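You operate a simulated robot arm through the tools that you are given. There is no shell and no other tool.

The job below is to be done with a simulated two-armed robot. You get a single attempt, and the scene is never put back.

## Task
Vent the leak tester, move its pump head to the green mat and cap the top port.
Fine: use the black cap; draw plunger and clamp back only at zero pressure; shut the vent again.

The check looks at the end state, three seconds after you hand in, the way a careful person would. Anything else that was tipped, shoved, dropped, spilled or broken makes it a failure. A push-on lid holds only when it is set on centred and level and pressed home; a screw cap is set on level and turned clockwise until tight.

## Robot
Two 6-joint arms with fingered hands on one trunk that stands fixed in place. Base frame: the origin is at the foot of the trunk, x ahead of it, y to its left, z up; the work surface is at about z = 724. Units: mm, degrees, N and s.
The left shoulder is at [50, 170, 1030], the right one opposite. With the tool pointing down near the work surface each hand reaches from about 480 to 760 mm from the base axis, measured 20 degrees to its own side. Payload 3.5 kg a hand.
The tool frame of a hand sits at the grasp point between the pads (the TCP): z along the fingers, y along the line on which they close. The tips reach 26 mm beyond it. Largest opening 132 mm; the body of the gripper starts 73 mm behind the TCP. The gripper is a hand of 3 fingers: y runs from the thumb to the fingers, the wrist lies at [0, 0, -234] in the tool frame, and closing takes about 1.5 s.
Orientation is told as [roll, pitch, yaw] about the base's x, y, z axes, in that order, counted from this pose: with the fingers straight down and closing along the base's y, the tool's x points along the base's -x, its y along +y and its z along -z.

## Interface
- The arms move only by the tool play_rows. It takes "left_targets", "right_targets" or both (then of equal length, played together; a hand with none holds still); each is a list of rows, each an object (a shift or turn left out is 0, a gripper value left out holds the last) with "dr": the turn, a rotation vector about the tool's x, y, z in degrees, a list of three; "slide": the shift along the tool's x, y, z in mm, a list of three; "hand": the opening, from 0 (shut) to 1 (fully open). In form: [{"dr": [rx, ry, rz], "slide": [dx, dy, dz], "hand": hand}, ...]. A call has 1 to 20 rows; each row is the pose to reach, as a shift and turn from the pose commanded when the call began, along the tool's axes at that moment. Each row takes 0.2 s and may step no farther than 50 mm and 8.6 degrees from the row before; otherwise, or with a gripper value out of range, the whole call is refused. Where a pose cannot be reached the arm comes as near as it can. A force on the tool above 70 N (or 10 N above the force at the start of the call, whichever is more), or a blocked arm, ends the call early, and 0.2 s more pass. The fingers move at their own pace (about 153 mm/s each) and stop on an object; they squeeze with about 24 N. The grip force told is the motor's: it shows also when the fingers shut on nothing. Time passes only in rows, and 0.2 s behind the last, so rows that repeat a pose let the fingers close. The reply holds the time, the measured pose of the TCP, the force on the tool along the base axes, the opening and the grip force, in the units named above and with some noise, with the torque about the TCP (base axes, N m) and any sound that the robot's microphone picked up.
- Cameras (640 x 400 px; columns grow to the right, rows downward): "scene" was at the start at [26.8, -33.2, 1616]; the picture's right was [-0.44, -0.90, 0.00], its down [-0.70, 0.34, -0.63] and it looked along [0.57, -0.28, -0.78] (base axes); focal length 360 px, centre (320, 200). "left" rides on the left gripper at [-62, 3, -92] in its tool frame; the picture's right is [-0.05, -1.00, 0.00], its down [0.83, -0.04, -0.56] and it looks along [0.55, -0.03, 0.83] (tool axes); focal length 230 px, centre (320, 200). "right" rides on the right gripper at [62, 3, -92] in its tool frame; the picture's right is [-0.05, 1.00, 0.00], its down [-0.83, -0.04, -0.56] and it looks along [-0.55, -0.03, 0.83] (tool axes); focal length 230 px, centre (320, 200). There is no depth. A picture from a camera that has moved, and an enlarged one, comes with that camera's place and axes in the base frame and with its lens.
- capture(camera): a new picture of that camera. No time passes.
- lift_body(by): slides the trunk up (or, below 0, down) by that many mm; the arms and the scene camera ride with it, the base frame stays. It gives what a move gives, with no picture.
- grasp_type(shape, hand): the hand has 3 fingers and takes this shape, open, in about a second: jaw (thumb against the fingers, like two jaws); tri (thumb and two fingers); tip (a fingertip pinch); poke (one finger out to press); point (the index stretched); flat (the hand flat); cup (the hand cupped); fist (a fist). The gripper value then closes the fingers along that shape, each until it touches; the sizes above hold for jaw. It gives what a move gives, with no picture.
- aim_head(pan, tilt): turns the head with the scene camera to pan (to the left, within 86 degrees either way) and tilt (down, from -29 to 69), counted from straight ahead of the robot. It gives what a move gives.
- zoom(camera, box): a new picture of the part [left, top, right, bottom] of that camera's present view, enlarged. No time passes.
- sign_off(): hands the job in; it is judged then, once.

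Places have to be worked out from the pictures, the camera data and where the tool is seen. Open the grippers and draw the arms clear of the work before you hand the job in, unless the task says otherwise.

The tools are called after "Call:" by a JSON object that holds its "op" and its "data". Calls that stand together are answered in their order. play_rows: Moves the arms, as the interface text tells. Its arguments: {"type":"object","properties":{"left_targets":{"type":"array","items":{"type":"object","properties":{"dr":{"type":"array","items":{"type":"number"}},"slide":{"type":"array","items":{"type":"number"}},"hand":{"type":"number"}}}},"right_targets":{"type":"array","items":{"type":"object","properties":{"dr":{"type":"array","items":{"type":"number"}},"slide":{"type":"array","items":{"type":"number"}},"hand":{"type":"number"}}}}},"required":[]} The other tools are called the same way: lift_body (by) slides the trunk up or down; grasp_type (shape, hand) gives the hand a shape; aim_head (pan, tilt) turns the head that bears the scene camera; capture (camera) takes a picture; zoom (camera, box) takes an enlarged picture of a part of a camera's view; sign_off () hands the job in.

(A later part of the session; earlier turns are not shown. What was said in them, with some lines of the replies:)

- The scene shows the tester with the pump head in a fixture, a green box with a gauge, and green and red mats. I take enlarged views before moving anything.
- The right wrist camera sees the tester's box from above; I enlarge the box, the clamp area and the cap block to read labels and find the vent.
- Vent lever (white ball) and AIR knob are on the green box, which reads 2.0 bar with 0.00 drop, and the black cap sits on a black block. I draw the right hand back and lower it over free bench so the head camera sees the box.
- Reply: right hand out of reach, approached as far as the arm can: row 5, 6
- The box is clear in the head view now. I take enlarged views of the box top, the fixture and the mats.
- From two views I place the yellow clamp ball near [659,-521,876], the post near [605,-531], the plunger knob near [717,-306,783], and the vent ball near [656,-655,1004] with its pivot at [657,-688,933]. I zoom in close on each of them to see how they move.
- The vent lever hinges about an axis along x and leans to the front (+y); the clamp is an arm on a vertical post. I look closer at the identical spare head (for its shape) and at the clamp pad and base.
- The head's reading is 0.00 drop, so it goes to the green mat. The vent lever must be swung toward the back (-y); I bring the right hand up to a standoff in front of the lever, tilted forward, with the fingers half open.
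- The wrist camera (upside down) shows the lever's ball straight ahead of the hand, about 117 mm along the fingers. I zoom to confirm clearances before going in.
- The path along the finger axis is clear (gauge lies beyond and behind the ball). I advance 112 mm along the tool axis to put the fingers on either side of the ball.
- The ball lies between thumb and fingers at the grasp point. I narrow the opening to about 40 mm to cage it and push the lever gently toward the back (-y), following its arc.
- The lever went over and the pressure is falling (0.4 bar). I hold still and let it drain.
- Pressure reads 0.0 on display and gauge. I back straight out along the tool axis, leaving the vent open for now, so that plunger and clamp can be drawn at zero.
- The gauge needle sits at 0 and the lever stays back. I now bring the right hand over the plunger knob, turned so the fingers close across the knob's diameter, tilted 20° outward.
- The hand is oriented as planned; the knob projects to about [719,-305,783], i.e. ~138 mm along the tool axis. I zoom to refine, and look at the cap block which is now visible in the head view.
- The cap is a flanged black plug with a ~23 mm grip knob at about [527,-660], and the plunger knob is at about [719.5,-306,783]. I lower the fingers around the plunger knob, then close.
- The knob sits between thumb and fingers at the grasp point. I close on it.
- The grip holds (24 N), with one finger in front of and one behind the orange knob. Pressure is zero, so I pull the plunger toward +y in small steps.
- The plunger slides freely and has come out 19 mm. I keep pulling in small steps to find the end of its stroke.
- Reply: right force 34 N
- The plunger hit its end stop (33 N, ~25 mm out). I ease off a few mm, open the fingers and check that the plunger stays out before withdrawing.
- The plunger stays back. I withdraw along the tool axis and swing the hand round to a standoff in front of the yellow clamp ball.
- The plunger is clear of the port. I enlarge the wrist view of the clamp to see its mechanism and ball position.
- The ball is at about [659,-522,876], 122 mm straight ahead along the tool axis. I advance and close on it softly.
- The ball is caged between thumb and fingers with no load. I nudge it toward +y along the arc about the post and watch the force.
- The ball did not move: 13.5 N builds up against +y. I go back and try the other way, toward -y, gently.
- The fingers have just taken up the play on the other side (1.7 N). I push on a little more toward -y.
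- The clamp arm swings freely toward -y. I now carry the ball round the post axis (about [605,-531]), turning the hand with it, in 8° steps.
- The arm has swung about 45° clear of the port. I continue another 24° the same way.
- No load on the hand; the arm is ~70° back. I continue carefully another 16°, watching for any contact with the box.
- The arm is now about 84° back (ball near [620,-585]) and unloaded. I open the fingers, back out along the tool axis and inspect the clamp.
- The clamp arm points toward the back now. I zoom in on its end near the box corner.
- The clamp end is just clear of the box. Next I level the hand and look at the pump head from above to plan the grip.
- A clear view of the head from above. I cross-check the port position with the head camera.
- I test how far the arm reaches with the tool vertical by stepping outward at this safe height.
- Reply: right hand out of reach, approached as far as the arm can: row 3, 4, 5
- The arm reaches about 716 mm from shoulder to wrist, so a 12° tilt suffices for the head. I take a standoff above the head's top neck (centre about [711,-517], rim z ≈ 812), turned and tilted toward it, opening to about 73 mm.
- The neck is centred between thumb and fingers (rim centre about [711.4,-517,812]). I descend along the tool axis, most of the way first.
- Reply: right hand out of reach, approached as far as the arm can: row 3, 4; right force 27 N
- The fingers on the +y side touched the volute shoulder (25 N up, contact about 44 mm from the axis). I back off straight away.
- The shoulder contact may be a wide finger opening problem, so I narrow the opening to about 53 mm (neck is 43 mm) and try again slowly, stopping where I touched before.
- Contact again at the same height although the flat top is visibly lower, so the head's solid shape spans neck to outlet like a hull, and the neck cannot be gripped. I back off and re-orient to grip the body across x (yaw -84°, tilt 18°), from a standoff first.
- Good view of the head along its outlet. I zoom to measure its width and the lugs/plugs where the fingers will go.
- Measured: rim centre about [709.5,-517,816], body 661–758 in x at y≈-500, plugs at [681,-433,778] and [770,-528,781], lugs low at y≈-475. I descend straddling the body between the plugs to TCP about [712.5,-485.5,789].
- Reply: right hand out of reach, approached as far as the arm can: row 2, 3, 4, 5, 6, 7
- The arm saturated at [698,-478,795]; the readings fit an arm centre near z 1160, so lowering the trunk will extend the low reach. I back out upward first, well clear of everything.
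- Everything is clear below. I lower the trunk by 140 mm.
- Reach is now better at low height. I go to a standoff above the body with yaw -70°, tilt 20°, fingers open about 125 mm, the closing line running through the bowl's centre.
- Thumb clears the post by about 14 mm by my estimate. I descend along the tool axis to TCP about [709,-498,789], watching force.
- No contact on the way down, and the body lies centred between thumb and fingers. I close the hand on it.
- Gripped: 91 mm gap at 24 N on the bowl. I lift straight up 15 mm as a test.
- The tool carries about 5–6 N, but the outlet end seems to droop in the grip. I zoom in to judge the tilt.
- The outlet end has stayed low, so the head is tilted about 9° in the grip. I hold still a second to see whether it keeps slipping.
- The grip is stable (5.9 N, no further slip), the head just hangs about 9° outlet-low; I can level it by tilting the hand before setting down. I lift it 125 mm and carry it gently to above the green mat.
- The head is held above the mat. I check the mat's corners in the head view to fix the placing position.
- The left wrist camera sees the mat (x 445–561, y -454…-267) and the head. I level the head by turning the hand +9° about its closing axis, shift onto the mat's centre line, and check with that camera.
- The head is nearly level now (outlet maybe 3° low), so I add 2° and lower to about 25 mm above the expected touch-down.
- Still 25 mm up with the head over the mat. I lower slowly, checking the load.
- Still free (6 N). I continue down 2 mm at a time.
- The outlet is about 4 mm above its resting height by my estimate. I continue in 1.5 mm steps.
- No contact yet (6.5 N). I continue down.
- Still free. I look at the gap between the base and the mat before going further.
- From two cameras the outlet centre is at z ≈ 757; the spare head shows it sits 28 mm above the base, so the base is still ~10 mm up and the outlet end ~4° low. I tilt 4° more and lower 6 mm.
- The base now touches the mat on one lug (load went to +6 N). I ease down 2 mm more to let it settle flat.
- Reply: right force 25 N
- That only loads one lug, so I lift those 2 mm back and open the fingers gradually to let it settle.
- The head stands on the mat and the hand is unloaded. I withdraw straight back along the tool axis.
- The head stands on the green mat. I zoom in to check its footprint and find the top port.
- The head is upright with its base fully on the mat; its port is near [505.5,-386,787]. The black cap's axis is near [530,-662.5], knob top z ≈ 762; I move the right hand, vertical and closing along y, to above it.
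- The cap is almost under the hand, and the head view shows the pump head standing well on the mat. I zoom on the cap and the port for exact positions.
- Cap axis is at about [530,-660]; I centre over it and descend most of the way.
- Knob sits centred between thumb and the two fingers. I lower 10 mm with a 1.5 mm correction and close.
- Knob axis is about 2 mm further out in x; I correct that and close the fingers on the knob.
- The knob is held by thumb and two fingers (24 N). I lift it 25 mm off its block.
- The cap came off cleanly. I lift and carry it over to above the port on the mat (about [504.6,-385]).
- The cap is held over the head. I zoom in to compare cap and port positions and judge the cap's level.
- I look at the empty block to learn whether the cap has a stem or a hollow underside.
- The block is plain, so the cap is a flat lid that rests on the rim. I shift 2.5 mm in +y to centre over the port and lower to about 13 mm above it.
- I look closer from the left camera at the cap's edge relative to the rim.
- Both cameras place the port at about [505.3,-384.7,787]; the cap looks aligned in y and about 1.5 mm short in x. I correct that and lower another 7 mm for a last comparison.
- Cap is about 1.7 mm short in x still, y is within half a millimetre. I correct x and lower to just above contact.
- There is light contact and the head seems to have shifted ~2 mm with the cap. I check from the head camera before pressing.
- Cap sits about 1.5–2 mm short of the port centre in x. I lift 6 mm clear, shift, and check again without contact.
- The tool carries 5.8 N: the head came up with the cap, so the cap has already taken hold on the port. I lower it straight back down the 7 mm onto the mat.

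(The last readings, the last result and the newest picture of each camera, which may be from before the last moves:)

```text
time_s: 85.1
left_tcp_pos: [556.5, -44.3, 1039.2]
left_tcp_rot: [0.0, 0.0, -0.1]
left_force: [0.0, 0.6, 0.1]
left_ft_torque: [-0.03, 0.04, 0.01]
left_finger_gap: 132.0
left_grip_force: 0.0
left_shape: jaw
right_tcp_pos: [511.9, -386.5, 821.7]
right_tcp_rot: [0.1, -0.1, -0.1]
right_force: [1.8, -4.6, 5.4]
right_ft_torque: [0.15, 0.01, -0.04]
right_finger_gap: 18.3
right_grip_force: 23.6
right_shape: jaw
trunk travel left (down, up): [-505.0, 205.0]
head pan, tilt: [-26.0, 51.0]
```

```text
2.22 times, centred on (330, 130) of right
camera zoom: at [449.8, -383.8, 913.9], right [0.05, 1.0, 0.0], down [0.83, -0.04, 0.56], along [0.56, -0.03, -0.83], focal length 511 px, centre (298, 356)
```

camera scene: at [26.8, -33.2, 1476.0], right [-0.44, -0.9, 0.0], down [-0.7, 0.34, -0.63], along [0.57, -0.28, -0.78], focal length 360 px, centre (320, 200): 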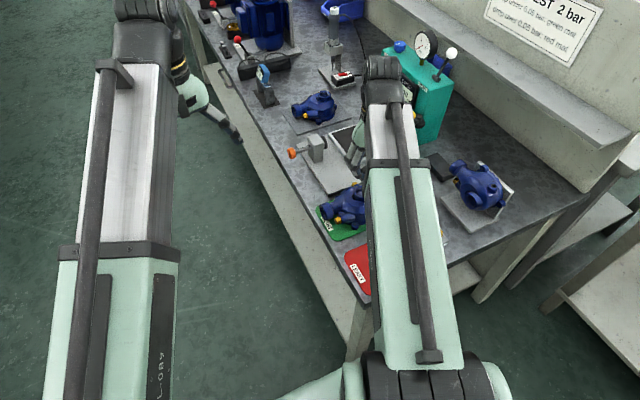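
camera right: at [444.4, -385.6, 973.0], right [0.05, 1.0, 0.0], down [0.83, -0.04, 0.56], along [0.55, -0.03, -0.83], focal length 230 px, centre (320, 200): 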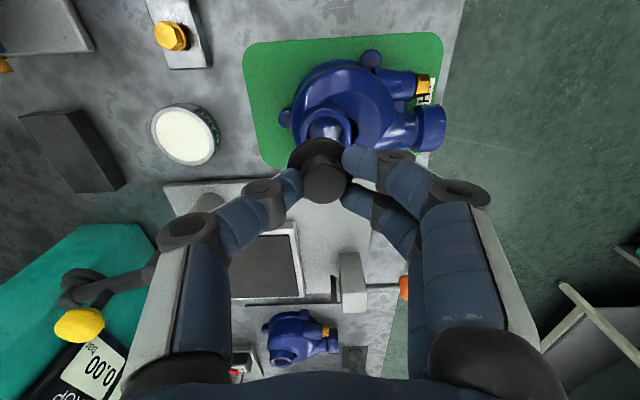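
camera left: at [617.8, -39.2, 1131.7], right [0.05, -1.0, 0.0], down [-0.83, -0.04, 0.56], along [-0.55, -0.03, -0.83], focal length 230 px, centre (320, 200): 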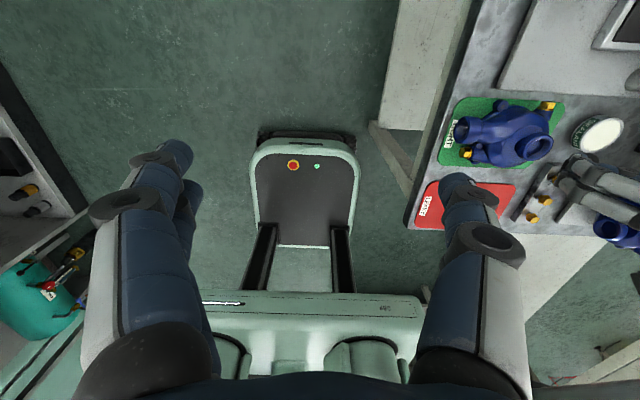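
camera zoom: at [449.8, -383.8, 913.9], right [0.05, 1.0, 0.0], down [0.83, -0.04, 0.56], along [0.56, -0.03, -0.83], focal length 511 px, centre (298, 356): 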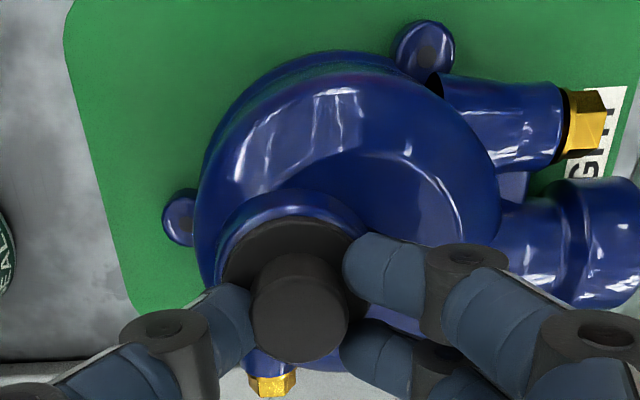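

The head is back on the mat. Now I press the cap down in 1 mm steps, watching force and listening for a click.

Call:
{"op": "play_rows", "data": {"right_targets": [{"slide": [0, 0, 1]}, {"slide": [0, 0, 2]}, {"slide": [0, 0, 3]}, {"slide": [0, 0, 3]}]}}

Call:
{"op": "zoom", "data": {"camera": "right", "box": [280, 100, 360, 180]}}

```text
time_s: 86.1
left_tcp_pos: [556.1, -42.4, 1040.0]
left_tcp_rot: [-0.1, -0.2, 0.1]
left_force: [-0.2, -0.4, 0.4]
left_ft_torque: [0.01, -0.01, 0.03]
left_finger_gap: 131.9
left_grip_force: 0.0
left_shape: jaw
right_tcp_pos: [510.3, -387.0, 820.0]
right_tcp_rot: [-0.1, -0.2, 0.0]
right_force: [2.7, -5.5, 24.1]
right_ft_torque: [0.13, -0.02, 0.01]
right_finger_gap: 20.1
right_grip_force: 24.2
right_shape: jaw
trunk travel left (down, up): [-505.0, 205.0]
head pan, tilt: [-26.0, 51.0]
```

```text
5.00 times, centred on (320, 140) of right
camera zoom: at [449.5, -382.8, 912.2], right [0.05, 1.0, 0.0], down [0.83, -0.04, 0.56], along [0.56, -0.03, -0.83], focal length 1150 px, centre (320, 500)
```

zoom: 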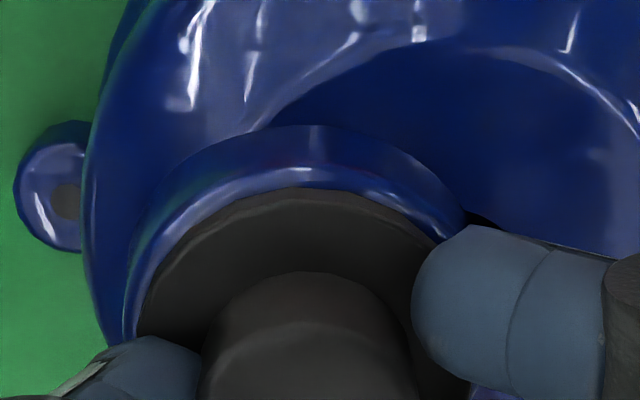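

24 N so far, no sound. I press on a little harder.

Call:
{"op": "play_rows", "data": {"right_targets": [{"slide": [0, 0, 1]}, {"slide": [0, 0, 2]}, {"slide": [0, 0, 3]}, {"slide": [0, 0, 3]}]}}

Call:
{"op": "zoom", "data": {"camera": "right", "box": [280, 100, 360, 180]}}

```text
time_s: 87.1
left_tcp_pos: [553.6, -42.3, 1039.3]
left_tcp_rot: [-0.1, -0.1, 0.1]
left_force: [0.2, -0.3, -0.5]
left_ft_torque: [-0.04, 0.01, -0.01]
left_finger_gap: 132.0
left_grip_force: 0.0
left_shape: jaw
right_tcp_pos: [511.9, -386.1, 820.5]
right_tcp_rot: [-0.2, -0.4, 0.1]
right_force: [7.5, -5.4, 51.2]
right_ft_torque: [-0.02, -0.1, -0.01]
right_finger_gap: 23.1
right_grip_force: 23.6
right_shape: jaw
trunk travel left (down, up): [-505.0, 205.0]
head pan, tilt: [-26.0, 51.0]
```

```text
5.00 times, centred on (320, 140) of right
camera zoom: at [449.0, -382.1, 911.0], right [0.05, 1.0, 0.0], down [0.83, -0.04, 0.56], along [0.56, -0.03, -0.83], focal length 1150 px, centre (320, 500)
```

zoom: 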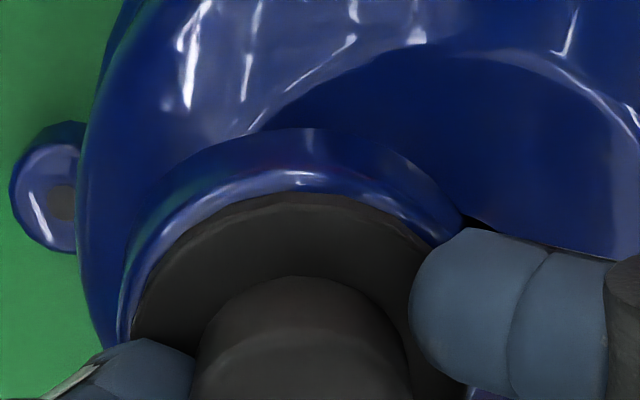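

Pressed with 51 N. I relax the press, open the fingers and raise the hand to inspect how the cap sits.

Call:
{"op": "play_rows", "data": {"right_targets": [{"slide": [0, 0, -3]}, {"slide": [0, 0, -6]}, {"slide": [0, 0, -6], "hand": 0.3}, {"slide": [0, 0, -6], "hand": 0.5}, {"slide": [0, 0, -6], "hand": 0.5}, {"slide": [0, 0, -30]}, {"slide": [0, 0, -60]}, {"slide": [0, 0, -90]}, {"slide": [0, 0, -90]}]}}

Call:
{"op": "zoom", "data": {"camera": "right", "box": [230, 40, 430, 220]}}

Call:
{"op": "zoom", "data": {"camera": "left", "box": [440, 90, 580, 190]}}

Call:
{"op": "zoom", "data": {"camera": "scene", "box": [315, 170, 405, 250]}}

```text
time_s: 89.1
left_tcp_pos: [556.7, -42.5, 1038.3]
left_tcp_rot: [0.0, 0.0, 0.1]
left_force: [-0.4, 0.0, -0.3]
left_ft_torque: [0.0, -0.01, -0.02]
left_finger_gap: 131.7
left_grip_force: 0.0
left_shape: jaw
right_tcp_pos: [511.5, -385.4, 904.9]
right_tcp_rot: [-0.1, 0.0, 0.0]
right_force: [0.5, 0.3, -0.2]
right_ft_torque: [-0.01, 0.0, 0.02]
right_finger_gap: 65.5
right_grip_force: 0.0
right_shape: jaw
trunk travel left (down, up): [-505.0, 205.0]
head pan, tilt: [-26.0, 51.0]
```

```text
2.22 times, centred on (330, 130) of right
camera zoom: at [450.2, -383.2, 996.6], right [0.05, 1.0, 0.0], down [0.83, -0.04, 0.56], along [0.55, -0.03, -0.83], focal length 511 px, centre (298, 356)
```

zoom: 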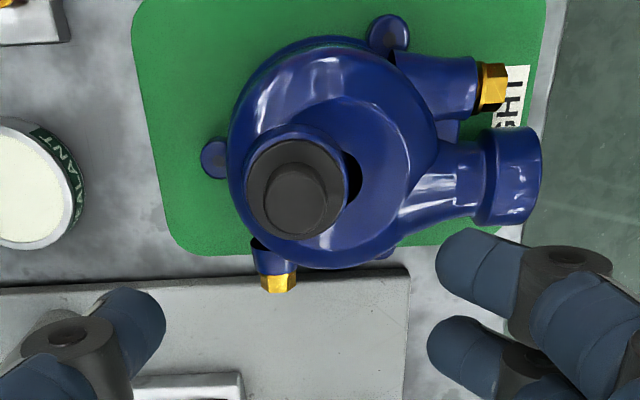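

```text
4.00 times, centred on (510, 140) of left
camera zoom: at [617.8, -39.2, 1131.7], right [0.05, -1.0, 0.0], down [-0.83, -0.04, 0.56], along [-0.55, -0.03, -0.83], focal length 920 px, centre (-440, 440)
```

zoom: 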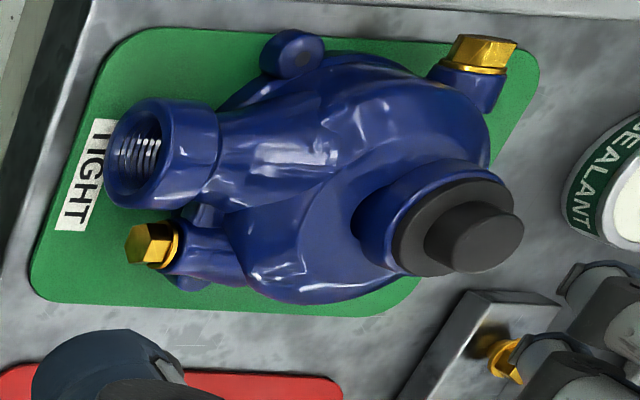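

```text
5.00 times, centred on (360, 210) of scene
camera zoom: at [26.8, -33.2, 1476.0], right [-0.44, -0.9, 0.0], down [-0.7, 0.34, -0.63], along [0.57, -0.28, -0.78], focal length 1797 px, centre (120, 150)
```

zoom: 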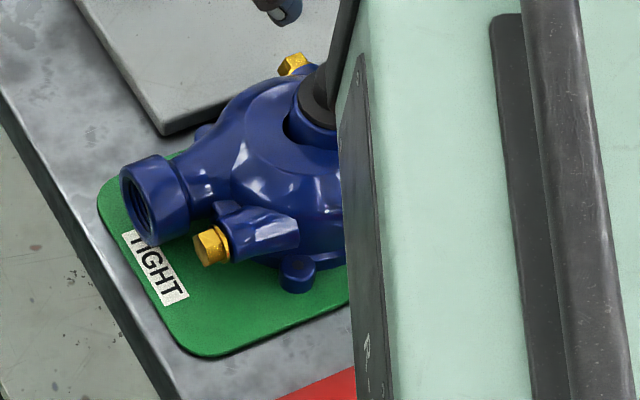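

The cap sits on the port and the head is upright on the mat. I zoom in to judge centring and level.

Call:
{"op": "zoom", "data": {"camera": "right", "box": [290, 80, 360, 150]}}

Call:
{"op": "zoom", "data": {"camera": "left", "box": [520, 125, 570, 165]}}

```text
5.71 times, centred on (325, 115) of right
camera zoom: at [450.2, -383.2, 996.6], right [0.05, 1.0, 0.0], down [0.83, -0.04, 0.56], along [0.55, -0.03, -0.83], focal length 1315 px, centre (291, 686)
```

zoom: 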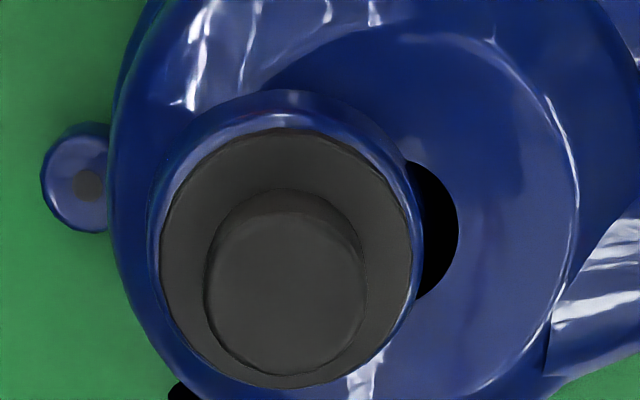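

```text
10.00 times, centred on (545, 145) of left
camera zoom: at [617.8, -39.2, 1131.7], right [0.05, -1.0, 0.0], down [-0.83, -0.04, 0.56], along [-0.55, -0.03, -0.83], focal length 2301 px, centre (-1930, 750)
```

zoom: 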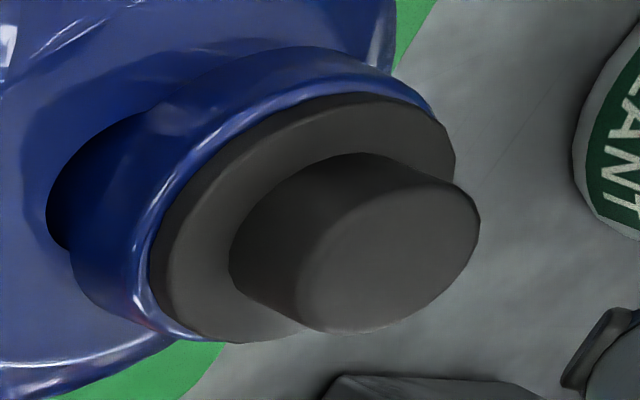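

The cap is centred within about 1 mm, level, and seated on the rim (knob top z ≈ 808.5). To be sure it is home, I close the fingers and press once more straight down on the knob.

Call:
{"op": "play_rows", "data": {"right_targets": [{"slide": [4, -1, 0], "hand": 0.0}, {"slide": [4, -1, 10]}, {"slide": [4, -1, 25]}, {"slide": [4, -1, 40]}, {"slide": [4, -1, 55]}, {"slide": [4, -1, 63]}, {"slide": [4, -1, 65]}, {"slide": [4, -1, 65]}]}}

Call:
{"op": "zoom", "data": {"camera": "right", "box": [260, 80, 380, 200]}}

Call:
{"op": "zoom", "data": {"camera": "left", "box": [500, 110, 580, 180]}}

```text
time_s: 90.9
left_tcp_pos: [556.7, -43.2, 1039.3]
left_tcp_rot: [0.0, 0.0, 0.0]
left_force: [0.5, 0.5, 0.2]
left_ft_torque: [-0.01, 0.01, -0.01]
left_finger_gap: 131.8
left_grip_force: 0.1
left_shape: jaw
right_tcp_pos: [506.8, -387.2, 839.1]
right_tcp_rot: [0.0, 0.0, 0.0]
right_force: [-0.6, 1.0, -0.2]
right_ft_torque: [-0.01, -0.02, 0.01]
right_finger_gap: 0.0
right_grip_force: 23.5
right_shape: jaw
trunk travel left (down, up): [-505.0, 205.0]
head pan, tilt: [-26.0, 51.0]
```

```text
3.33 times, centred on (320, 140) of right
camera zoom: at [445.3, -383.8, 931.7], right [0.05, 1.0, 0.0], down [0.83, -0.04, 0.56], along [0.55, -0.03, -0.83], focal length 767 px, centre (320, 400)
```

zoom: 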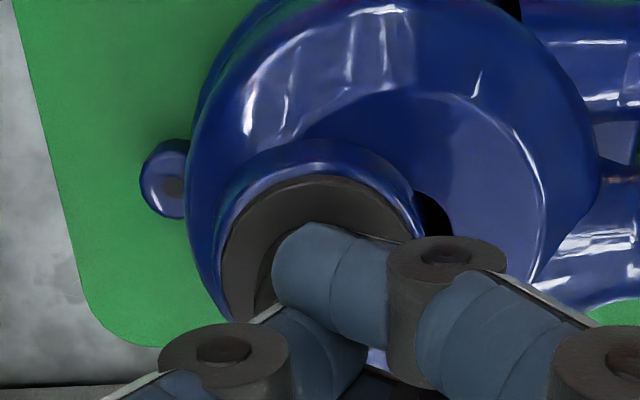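

```text
5.71 times, centred on (540, 145) of left
camera zoom: at [617.7, -39.2, 1131.7], right [0.05, -1.0, 0.0], down [-0.83, -0.04, 0.56], along [-0.55, -0.03, -0.83], focal length 1315 px, centre (-937, 514)
```

zoom: 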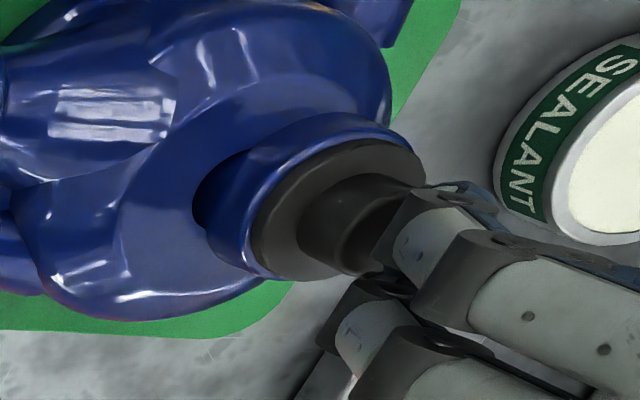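

Fingertips are right above the knob. I press down in small steps.

Call:
{"op": "play_rows", "data": {"right_targets": [{"slide": [0, 0, 2]}, {"slide": [0, 0, 4]}, {"slide": [0, 0, 5]}, {"slide": [0, 0, 6]}, {"slide": [0, 0, 7]}, {"slide": [0, 0, 7]}]}}

```text
time_s: 92.3
left_tcp_pos: [554.8, -42.5, 1039.7]
left_tcp_rot: [0.0, 0.0, 0.0]
left_force: [0.6, 1.0, 0.7]
left_ft_torque: [0.0, 0.01, 0.01]
left_finger_gap: 131.9
left_grip_force: 0.1
left_shape: jaw
right_tcp_pos: [506.0, -386.2, 837.1]
right_tcp_rot: [-0.2, -0.2, 0.0]
right_force: [1.5, -4.6, 48.1]
right_ft_torque: [-0.19, -0.06, 0.03]
right_finger_gap: 0.0
right_grip_force: 23.4
right_shape: jaw
trunk travel left (down, up): [-505.0, 205.0]
head pan, tilt: [-26.0, 51.0]
```

48 N pressed on the knob, no give. I raise the hand and look again.

Call:
{"op": "play_rows", "data": {"right_targets": [{"slide": [0, 0, -4]}, {"slide": [0, 0, -8]}, {"slide": [0, 0, -40]}, {"slide": [0, 0, -80]}, {"slide": [0, 0, -120]}, {"slide": [0, 0, -120]}]}}

Call:
{"op": "zoom", "data": {"camera": "right", "box": [260, 50, 400, 190]}}

Call:
{"op": "zoom", "data": {"camera": "left", "box": [430, 85, 590, 195]}}

Call:
{"op": "capture", "data": {"camera": "scene"}}

```text
time_s: 93.7
left_tcp_pos: [557.7, -44.0, 1038.8]
left_tcp_rot: [0.0, -0.1, 0.0]
left_force: [-0.8, -0.3, 0.3]
left_ft_torque: [0.01, -0.04, -0.02]
left_finger_gap: 131.5
left_grip_force: 0.0
left_shape: jaw
right_tcp_pos: [510.3, -387.0, 955.0]
right_tcp_rot: [0.1, 0.0, 0.0]
right_force: [0.7, 0.1, 0.4]
right_ft_torque: [0.0, 0.0, -0.03]
right_finger_gap: 0.0
right_grip_force: 23.7
right_shape: jaw
trunk travel left (down, up): [-505.0, 205.0]
head pan, tilt: [-26.0, 51.0]
```

```text
2.86 times, centred on (330, 120) of right
camera zoom: at [448.3, -384.4, 1046.3], right [0.05, 1.0, 0.0], down [0.83, -0.04, 0.55], along [0.55, -0.03, -0.83], focal length 657 px, centre (291, 429)
```

zoom: 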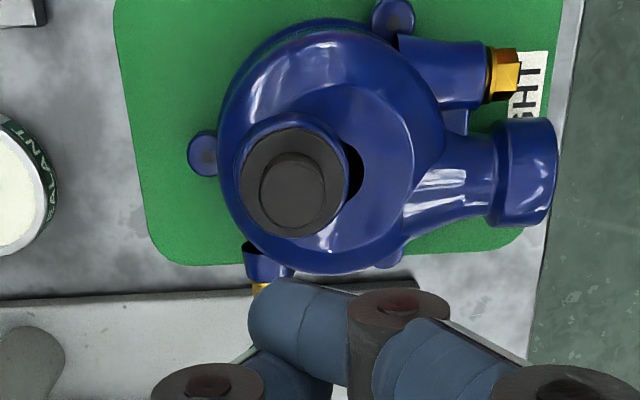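

```text
3.64 times, centred on (510, 140) of left
camera zoom: at [617.7, -39.2, 1131.7], right [0.05, -1.0, 0.0], down [-0.83, -0.04, 0.56], along [-0.55, -0.03, -0.83], focal length 837 px, centre (-371, 418)
```

zoom: 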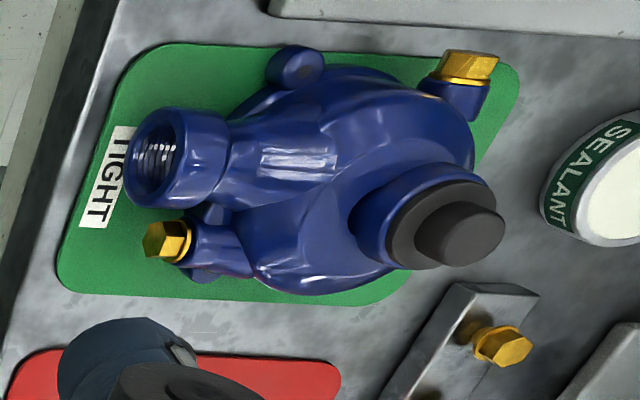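

```text
taken
camera scene: at [26.8, -33.1, 1476.0], right [-0.44, -0.9, 0.0], down [-0.7, 0.34, -0.63], along [0.57, -0.28, -0.78], focal length 360 px, centre (320, 200)
```

scene: 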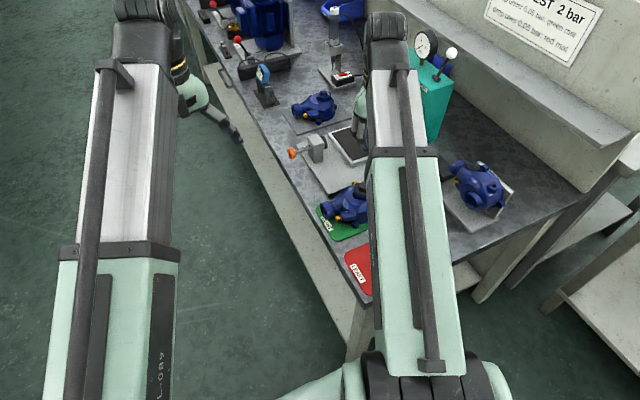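

The head stands capped on the green mat. Next I go to shut the vent: the right hand moves to a standoff in front of the vent lever in the same tilted pose as before.

Call:
{"op": "play_rows", "data": {"right_targets": [{"slide": [-8.1, -36, -14.3], "dr": [1.36, -6.15, 2.93], "hand": 0.3}, {"slide": [-16.2, -72, -28.5], "dr": [2.73, -12.3, 5.85]}, {"slide": [-24.3, -108, -42.8], "dr": [4.09, -18.45, 8.78]}, {"slide": [-32.4, -144, -57], "dr": [5.45, -24.6, 11.7]}, {"slide": [-40.4, -180, -71.3], "dr": [6.81, -30.75, 14.63]}, {"slide": [-48.5, -216, -85.5], "dr": [8.18, -36.9, 17.55]}, {"slide": [-56.6, -252, -99.8], "dr": [9.54, -43.05, 20.48]}, {"slide": [-64.7, -288, -114], "dr": [10.9, -49.2, 23.4]}, {"slide": [-64.7, -288, -114], "dr": [10.9, -49.2, 23.4]}]}}

Call:
{"op": "capture", "data": {"camera": "right"}}

Call:
{"op": "zoom", "data": {"camera": "scene", "box": [300, 20, 500, 250]}}

```text
time_s: 95.7
left_tcp_pos: [556.9, -43.1, 1039.1]
left_tcp_rot: [0.0, 0.0, 0.0]
left_force: [-1.0, -0.1, 0.8]
left_ft_torque: [0.0, 0.02, 0.02]
left_finger_gap: 131.9
left_grip_force: 0.0
left_shape: jaw
right_tcp_pos: [570.6, -674.2, 1069.9]
right_tcp_rot: [0.1, -50.1, -25.3]
right_force: [0.3, 0.3, -0.1]
right_ft_torque: [0.01, -0.02, 0.01]
right_finger_gap: 39.0
right_grip_force: 0.1
right_shape: jaw
trunk travel left (down, up): [-505.0, 205.0]
head pan, tilt: [-26.0, 51.0]
```

```text
taken
camera right: at [472.6, -625.7, 1080.9], right [0.45, 0.89, 0.04], down [0.08, -0.09, 0.99], along [0.89, -0.45, -0.11], focal length 230 px, centre (320, 200)
```

right: 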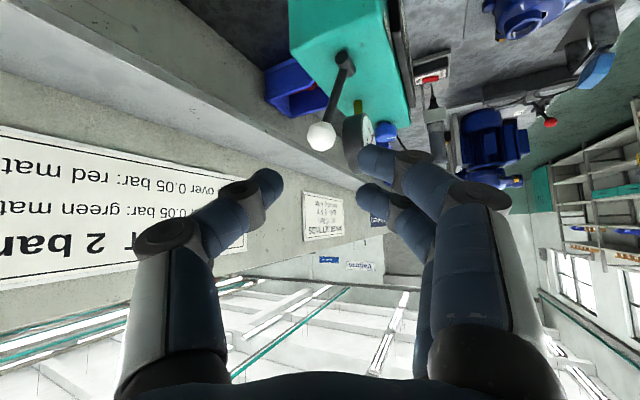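

```text
1.74 times, centred on (400, 135) of scene
camera zoom: at [26.8, -33.2, 1476.0], right [-0.44, -0.9, 0.0], down [-0.7, 0.34, -0.63], along [0.57, -0.28, -0.78], focal length 625 px, centre (181, 313)
```

zoom: 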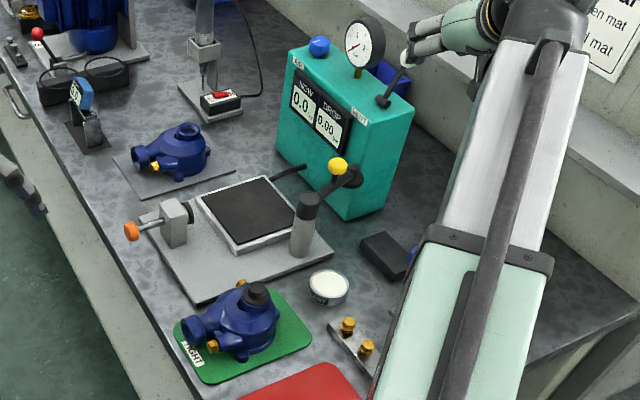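

The overview shows the capped head on the green mat, clamp and plunger drawn back, and 0.0 bar. The vent ball is about 117 mm straight ahead; I open the fingers a bit and advance around it.

Call:
{"op": "play_rows", "data": {"right_targets": [{"slide": [0, 0, 0], "hand": 0.5}, {"slide": [-1.5, 0, 35]}, {"slide": [-3, 0, 75]}, {"slide": [-4.5, 0, 112]}, {"slide": [-4.5, 0, 112]}, {"slide": [-4.5, 0, 112], "hand": 0.3}, {"slide": [-4.5, 0, 112]}]}}

Call:
{"op": "zoom", "data": {"camera": "right", "box": [160, 40, 480, 300]}}

```text
time_s: 97.3
left_tcp_pos: [556.7, -43.2, 1038.9]
left_tcp_rot: [0.0, 0.0, 0.0]
left_force: [0.4, -0.2, 0.1]
left_ft_torque: [-0.01, 0.0, -0.02]
left_finger_gap: 132.1
left_grip_force: 0.0
left_shape: jaw
right_tcp_pos: [652.9, -713.4, 1000.8]
right_tcp_rot: [0.2, -50.1, -25.1]
right_force: [0.3, -0.1, -1.1]
right_ft_torque: [-0.01, -0.03, -0.01]
right_finger_gap: 39.8
right_grip_force: 0.0
right_shape: jaw
trunk travel left (down, up): [-505.0, 205.0]
head pan, tilt: [-26.0, 51.0]
```

```text
1.54 times, centred on (320, 170) of right
camera zoom: at [553.6, -664.4, 1011.9], right [0.45, 0.89, 0.04], down [0.08, -0.09, 0.99], along [0.89, -0.45, -0.11], focal length 354 px, centre (320, 246)
```

zoom: 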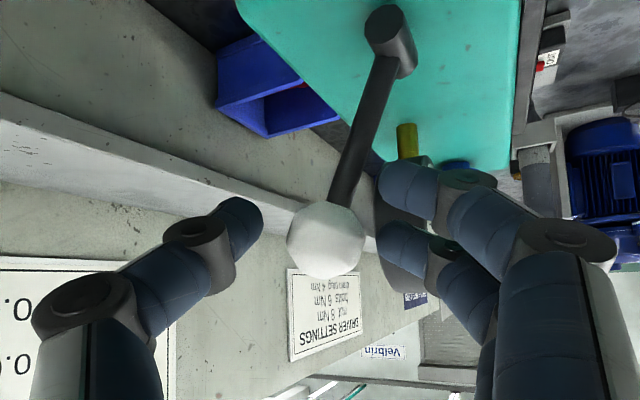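

The white ball is caged. I pull the lever back toward +y along its arc to shut the vent.

Call:
{"op": "play_rows", "data": {"right_targets": [{"slide": [0.2, 10.9, -6.5]}, {"slide": [-0.1, 22.7, -13.9]}, {"slide": [1.9, 34.4, -19.4]}, {"slide": [7, 46.2, -22.3]}, {"slide": [12, 54.4, -22.8]}, {"slide": [12, 54.4, -22.8]}]}}

Call:
{"op": "zoom", "data": {"camera": "right", "box": [160, 40, 480, 300]}}

Call:
{"op": "zoom", "data": {"camera": "scene", "box": [370, 20, 490, 140]}}

```text
time_s: 98.7
left_tcp_pos: [557.0, -44.3, 1039.5]
left_tcp_rot: [0.0, 0.0, 0.1]
left_force: [-0.1, 0.2, -0.3]
left_ft_torque: [0.03, -0.02, -0.02]
left_finger_gap: 132.0
left_grip_force: 0.1
left_shape: jaw
right_tcp_pos: [653.8, -652.8, 1005.6]
right_tcp_rot: [0.1, -49.9, -25.1]
right_force: [-0.4, 0.3, 0.3]
right_ft_torque: [-0.02, 0.01, 0.01]
right_finger_gap: 39.9
right_grip_force: 0.1
right_shape: jaw
trunk travel left (down, up): [-505.0, 205.0]
head pan, tilt: [-26.0, 51.0]
```

```text
1.54 times, centred on (320, 170) of right
camera zoom: at [554.2, -603.6, 1016.7], right [0.45, 0.89, 0.04], down [0.08, -0.09, 0.99], along [0.89, -0.45, -0.11], focal length 354 px, centre (320, 246)
```

zoom: 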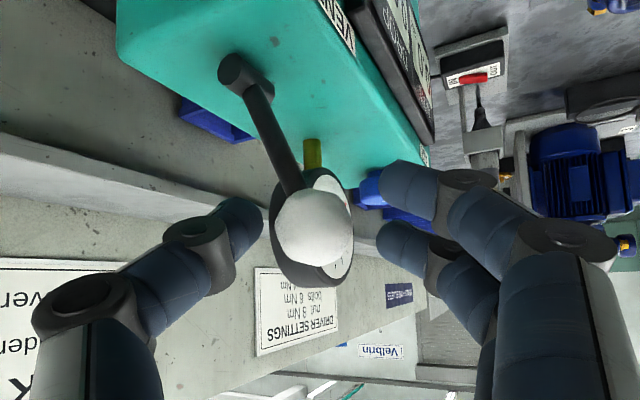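

```text
3.33 times, centred on (430, 80) of scene
camera zoom: at [26.8, -33.2, 1476.0], right [-0.44, -0.9, 0.0], down [-0.7, 0.34, -0.63], along [0.57, -0.28, -0.78], focal length 1198 px, centre (-47, 600)
```

zoom: 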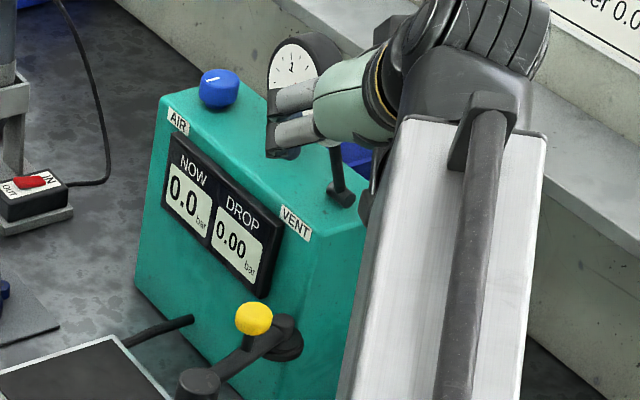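

The lever has come over to the front (ball y ≈ -657, originally about -655). I nudge 10 mm more to make sure it is against its stop.

Call:
{"op": "play_rows", "data": {"right_targets": [{"slide": [2.5, 4, -0.9]}, {"slide": [4.3, 7.5, -1]}, {"slide": [5.8, 10, -1.3]}, {"slide": [5.8, 10, -1.3]}]}}

Call:
{"op": "zoom", "data": {"camera": "right", "box": [160, 40, 480, 300]}}

```text
time_s: 99.7
left_tcp_pos: [556.8, -42.9, 1039.4]
left_tcp_rot: [0.1, 0.1, 0.0]
left_force: [-0.9, 0.0, -0.4]
left_ft_torque: [-0.01, 0.02, 0.0]
left_finger_gap: 132.0
left_grip_force: 0.0
left_shape: jaw
right_tcp_pos: [652.4, -642.9, 1002.7]
right_tcp_rot: [0.1, -50.0, -25.2]
right_force: [-0.9, -1.3, 0.6]
right_ft_torque: [-0.06, -0.01, -0.01]
right_finger_gap: 40.8
right_grip_force: 0.1
right_shape: jaw
trunk travel left (down, up): [-505.0, 205.0]
head pan, tilt: [-26.0, 51.0]
```

```text
1.54 times, centred on (320, 170) of right
camera zoom: at [553.7, -593.0, 1012.7], right [0.45, 0.89, 0.04], down [0.08, -0.09, 0.99], along [0.89, -0.45, -0.11], focal length 354 px, centre (320, 246)
```

zoom: 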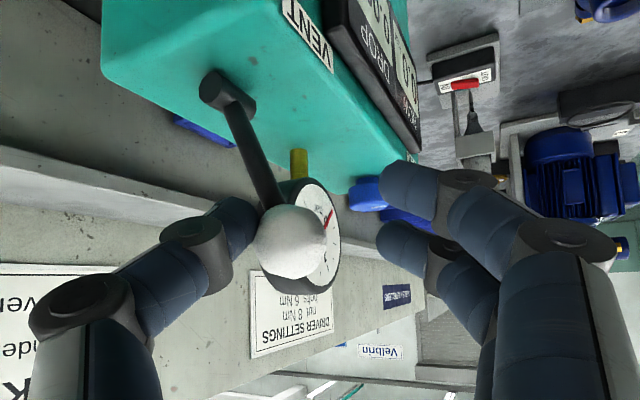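

The thumb now rests against the ball at its stop (y ≈ -655, as at the start): the vent is shut. I centre the fingers again and back straight out.

Call:
{"op": "play_rows", "data": {"right_targets": [{"slide": [-1, -5, 1], "hand": 0.45}, {"slide": [-1, -5, 1]}, {"slide": [-1, -5, -35]}, {"slide": [-1, -5, -75]}, {"slide": [-1, -5, -115]}, {"slide": [-1, -5, -135]}, {"slide": [-1, -5, -135]}]}}

Call:
{"op": "capture", "data": {"camera": "right"}}

Call:
{"op": "capture", "data": {"camera": "scene"}}

```text
time_s: 101.3
left_tcp_pos: [557.2, -43.3, 1038.8]
left_tcp_rot: [0.0, 0.0, 0.0]
left_force: [-0.4, 0.4, 0.6]
left_ft_torque: [-0.03, -0.02, 0.02]
left_finger_gap: 131.7
left_grip_force: 0.1
left_shape: jaw
right_tcp_pos: [556.1, -603.0, 1088.6]
right_tcp_rot: [0.1, -49.9, -25.2]
right_force: [1.0, -0.4, -0.1]
right_ft_torque: [-0.03, -0.01, -0.01]
right_finger_gap: 59.2
right_grip_force: 0.2
right_shape: jaw
trunk travel left (down, up): [-505.0, 205.0]
head pan, tilt: [-26.0, 51.0]
```

```text
taken
camera right: at [458.1, -553.3, 1100.4], right [0.45, 0.89, 0.04], down [0.08, -0.09, 0.99], along [0.89, -0.45, -0.11], focal length 230 px, centre (320, 200)
```

right: 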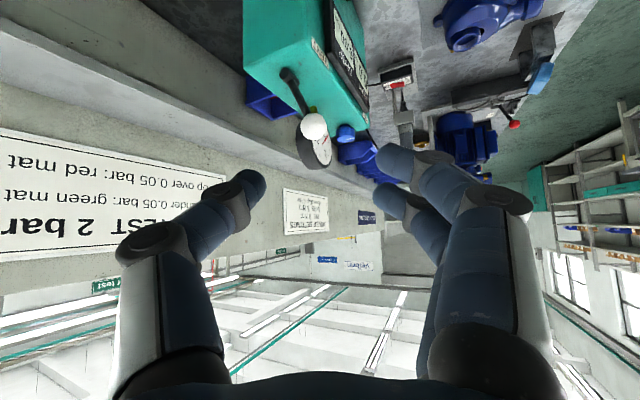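

```text
taken
camera scene: at [26.9, -33.2, 1476.0], right [-0.44, -0.9, 0.0], down [-0.7, 0.34, -0.63], along [0.57, -0.28, -0.78], focal length 360 px, centre (320, 200)
```

scene: 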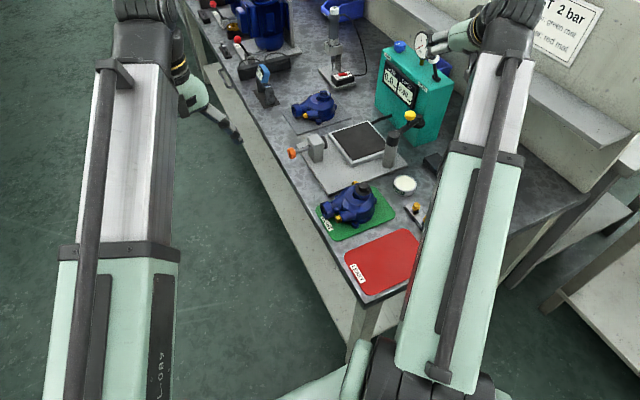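

The lever stands at its front position. I zoom in on the tester, the head and the box to verify the end state, including the pressure reading.

Call:
{"op": "zoom", "data": {"camera": "scene", "box": [370, 25, 460, 150]}}

Call:
{"op": "zoom", "data": {"camera": "scene", "box": [310, 170, 410, 250]}}

Call:
{"op": "zoom", "data": {"camera": "scene", "box": [280, 80, 430, 210]}}

Call:
{"op": "zoom", "data": {"camera": "left", "box": [420, 60, 640, 220]}}

```text
3.20 times, centred on (415, 88) of scene
camera zoom: at [26.9, -33.2, 1476.0], right [-0.44, -0.9, 0.0], down [-0.7, 0.34, -0.63], along [0.57, -0.28, -0.78], focal length 1150 px, centre (16, 560)
```

zoom: 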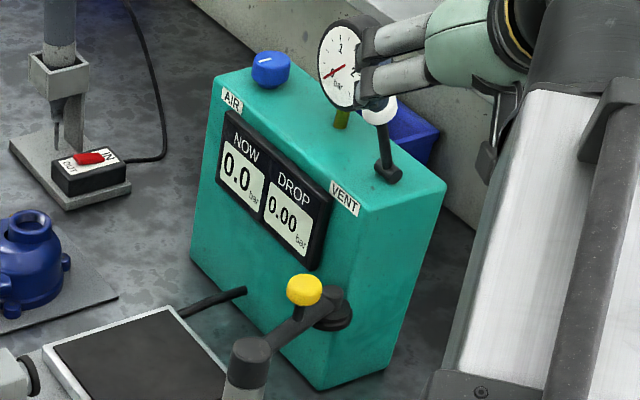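

```text
5.00 times, centred on (360, 210) of scene
camera zoom: at [26.9, -33.2, 1476.0], right [-0.44, -0.9, 0.0], down [-0.7, 0.34, -0.63], along [0.57, -0.28, -0.78], focal length 1797 px, centre (120, 150)
```

zoom: 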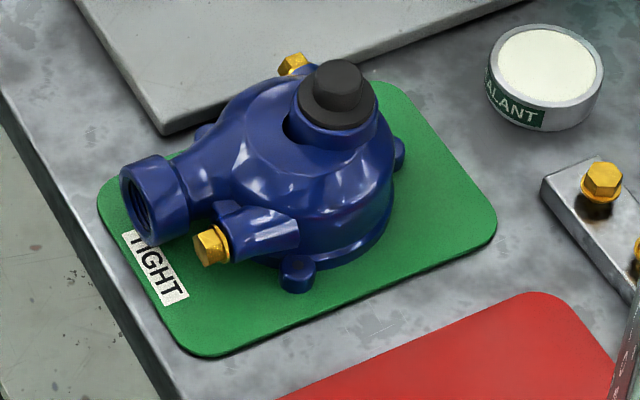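

```text
3.08 times, centred on (355, 145) of scene
camera zoom: at [26.9, -33.2, 1476.0], right [-0.44, -0.9, 0.0], down [-0.7, 0.34, -0.63], along [0.57, -0.28, -0.78], focal length 1106 px, centre (212, 369)
```

zoom: 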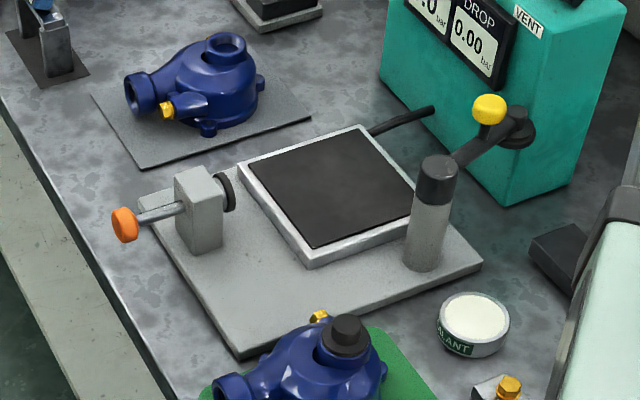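

```text
2.50 times, centred on (530, 140) of left
camera zoom: at [617.8, -39.2, 1131.7], right [0.05, -1.0, 0.0], down [-0.83, -0.04, 0.56], along [-0.55, -0.03, -0.83], focal length 575 px, centre (-205, 350)
```

zoom: 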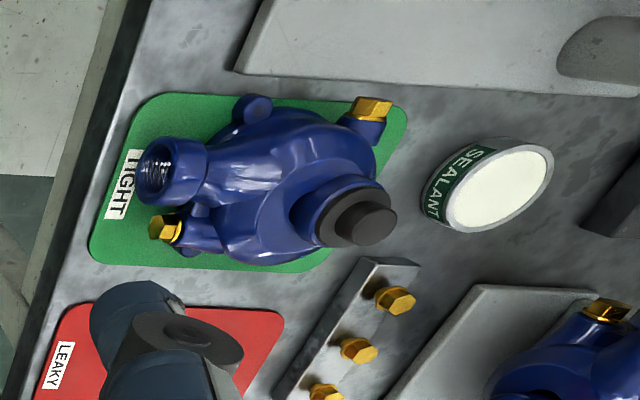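

End state looks right: 0.0 bar, vent shut, plunger and clamp back, head upright and capped on the green mat. I open the right hand and draw the arm up and back, clear of the work.

Call:
{"op": "play_rows", "data": {"right_targets": [{"slide": [7.5, 7.3, -20.8], "dr": [-1.36, 6.15, -2.93]}, {"slide": [15, 14.6, -41.6], "dr": [-2.73, 12.3, -5.85]}, {"slide": [22.6, 21.8, -62.4], "dr": [-4.09, 18.45, -8.78], "hand": 1.0}, {"slide": [30.1, 29.1, -83.2], "dr": [-5.45, 24.6, -11.7]}, {"slide": [37.6, 36.4, -104], "dr": [-6.81, 30.75, -14.63]}, {"slide": [45.2, 43.7, -124.9], "dr": [-8.18, 36.9, -17.55]}, {"slide": [52.7, 50.9, -145.7], "dr": [-9.54, 43.05, -20.48]}, {"slide": [60.2, 58.2, -166.5], "dr": [-10.9, 49.2, -23.4]}, {"slide": [60.2, 58.2, -166.5], "dr": [-10.9, 49.2, -23.4]}, {"slide": [60.2, 58.2, -166.5], "dr": [-10.9, 49.2, -23.4]}]}}

Call:
{"op": "capture", "data": {"camera": "right"}}

Call:
{"op": "capture", "data": {"camera": "scene"}}

```text
time_s: 103.5
left_tcp_pos: [556.7, -42.4, 1039.5]
left_tcp_rot: [-0.1, 0.0, 0.0]
left_force: [0.7, -0.3, -0.3]
left_ft_torque: [-0.01, 0.01, -0.01]
left_finger_gap: 132.0
left_grip_force: 0.1
left_shape: jaw
right_tcp_pos: [468.8, -509.8, 1067.8]
right_tcp_rot: [-1.7, -2.2, -0.1]
right_force: [-0.2, 0.9, 0.0]
right_ft_torque: [-0.02, -0.01, 0.01]
right_finger_gap: 131.7
right_grip_force: 0.0
right_shape: jaw
right hand out of reach, approached as far as the arm can: row 7, 8, 9, 10
trunk travel left (down, up): [-505.0, 205.0]
head pan, tilt: [-26.0, 51.0]
```

```text
taken
camera right: at [404.1, -505.1, 1157.4], right [0.05, 1.0, -0.03], down [0.81, -0.03, 0.59], along [0.59, -0.05, -0.81], focal length 230 px, centre (320, 200)
```

right: 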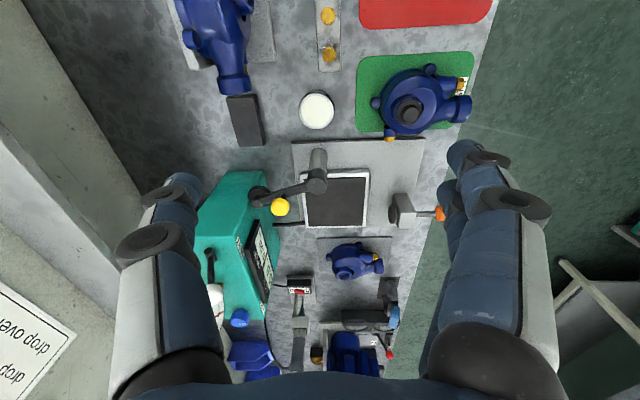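

```text
taken
camera scene: at [26.7, -33.1, 1476.0], right [-0.44, -0.9, 0.0], down [-0.7, 0.34, -0.63], along [0.57, -0.28, -0.78], focal length 360 px, centre (320, 200)
```

scene: 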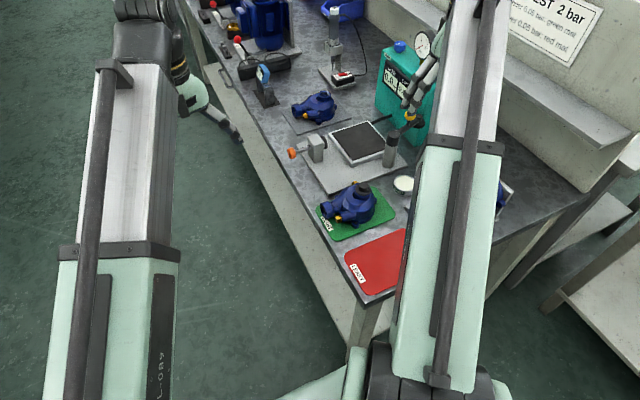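

The hand is clear above the work. I raise the trunk back to its starting height for extra clearance and take a last look at the head from above.

Call:
{"op": "lift_body", "data": {"by": 140}}

Call:
{"op": "zoom", "data": {"camera": "right", "box": [330, 40, 490, 170]}}

Call:
{"op": "zoom", "data": {"camera": "scene", "box": [280, 80, 440, 270]}}

```text
time_s: 105.1
left_tcp_pos: [555.7, -43.5, 1179.0]
left_tcp_rot: [0.0, -0.1, 0.1]
left_force: [0.1, 0.2, 0.4]
left_ft_torque: [0.01, 0.0, -0.03]
left_finger_gap: 131.7
left_grip_force: 0.1
left_shape: jaw
right_tcp_pos: [468.3, -511.6, 1207.4]
right_tcp_rot: [-1.8, -2.3, -0.1]
right_force: [-0.5, -0.2, 0.4]
right_ft_torque: [0.0, -0.01, 0.01]
right_finger_gap: 131.9
right_grip_force: 0.0
right_shape: jaw
trunk travel left (down, up): [-645.0, 65.0]
head pan, tilt: [-26.0, 51.0]
```

```text
3.08 times, centred on (410, 105) of right
camera zoom: at [404.2, -505.3, 1297.4], right [0.05, 1.0, -0.03], down [0.81, -0.03, 0.59], along [0.59, -0.05, -0.81], focal length 708 px, centre (43, 492)
```

zoom: 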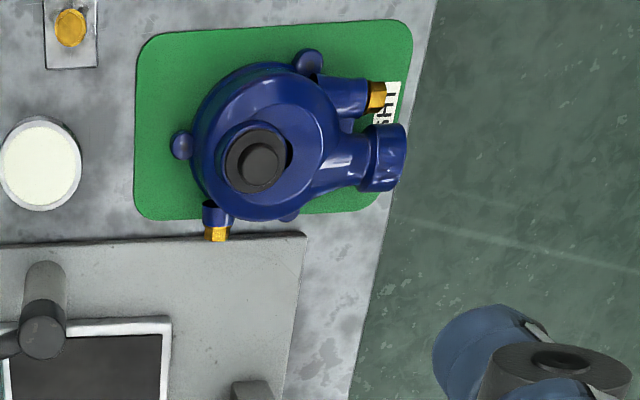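

```text
2.11 times, centred on (360, 175) of scene
camera zoom: at [26.9, -33.2, 1616.0], right [-0.44, -0.9, 0.0], down [-0.7, 0.34, -0.63], along [0.57, -0.28, -0.78], focal length 757 px, centre (236, 253)
```

zoom: 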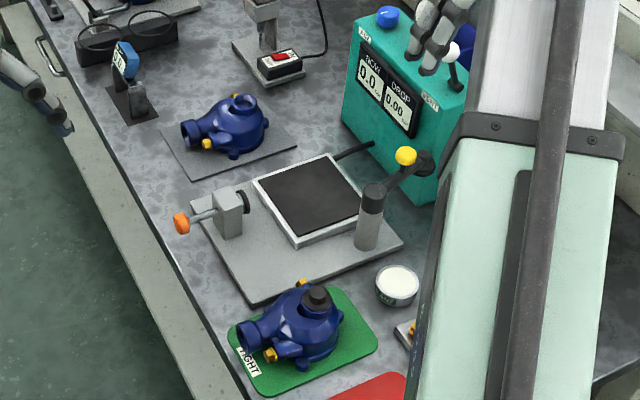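

Final check: the head stands upright on the green mat with the black cap seated on its top port. The tester reads 0.0 bar with the vent shut, plunger and clamp are back, nothing else is disturbed, and both hands are open and clear. I hand the job in.

Call:
{"op": "sign_off", "data": {}}

```text
The job is handed in.
```

The pump head is on the green mat with the black cap pressed onto its top port. I handed the job in; its result wasn't reported back.

- **Venting:** I opened the vent and waited until both the display and the gauge read 0.0 bar. The leak test showed 0.00 bar drop, so the green mat is the right one.
- **Plunger and clamp:** I drew both back only after the pressure was at zero. The plunger is out to its stop, and the clamp arm is swung about 84° toward the back.
- **Moving the head:** I gripped it by the body because the neck could not be gripped. It stands upright on the mat, a few millimetres off centre. One foot and a brass plug are close to or slightly over the mat's edge.
- **Cap:** It is centred to within about 1 mm and level. I pressed it twice, at about 50 N each time. There was no click, but it held the head's weight when I lifted slightly.
- **Vent:** I shut it again after the cap was on. The lever is back at its starting position, and the display still read 0.0 bar.

I saw nothing else moved, tipped or spilled. Before handing in, I opened both hands, drew the arms clear and raised the trunk back to its starting height.
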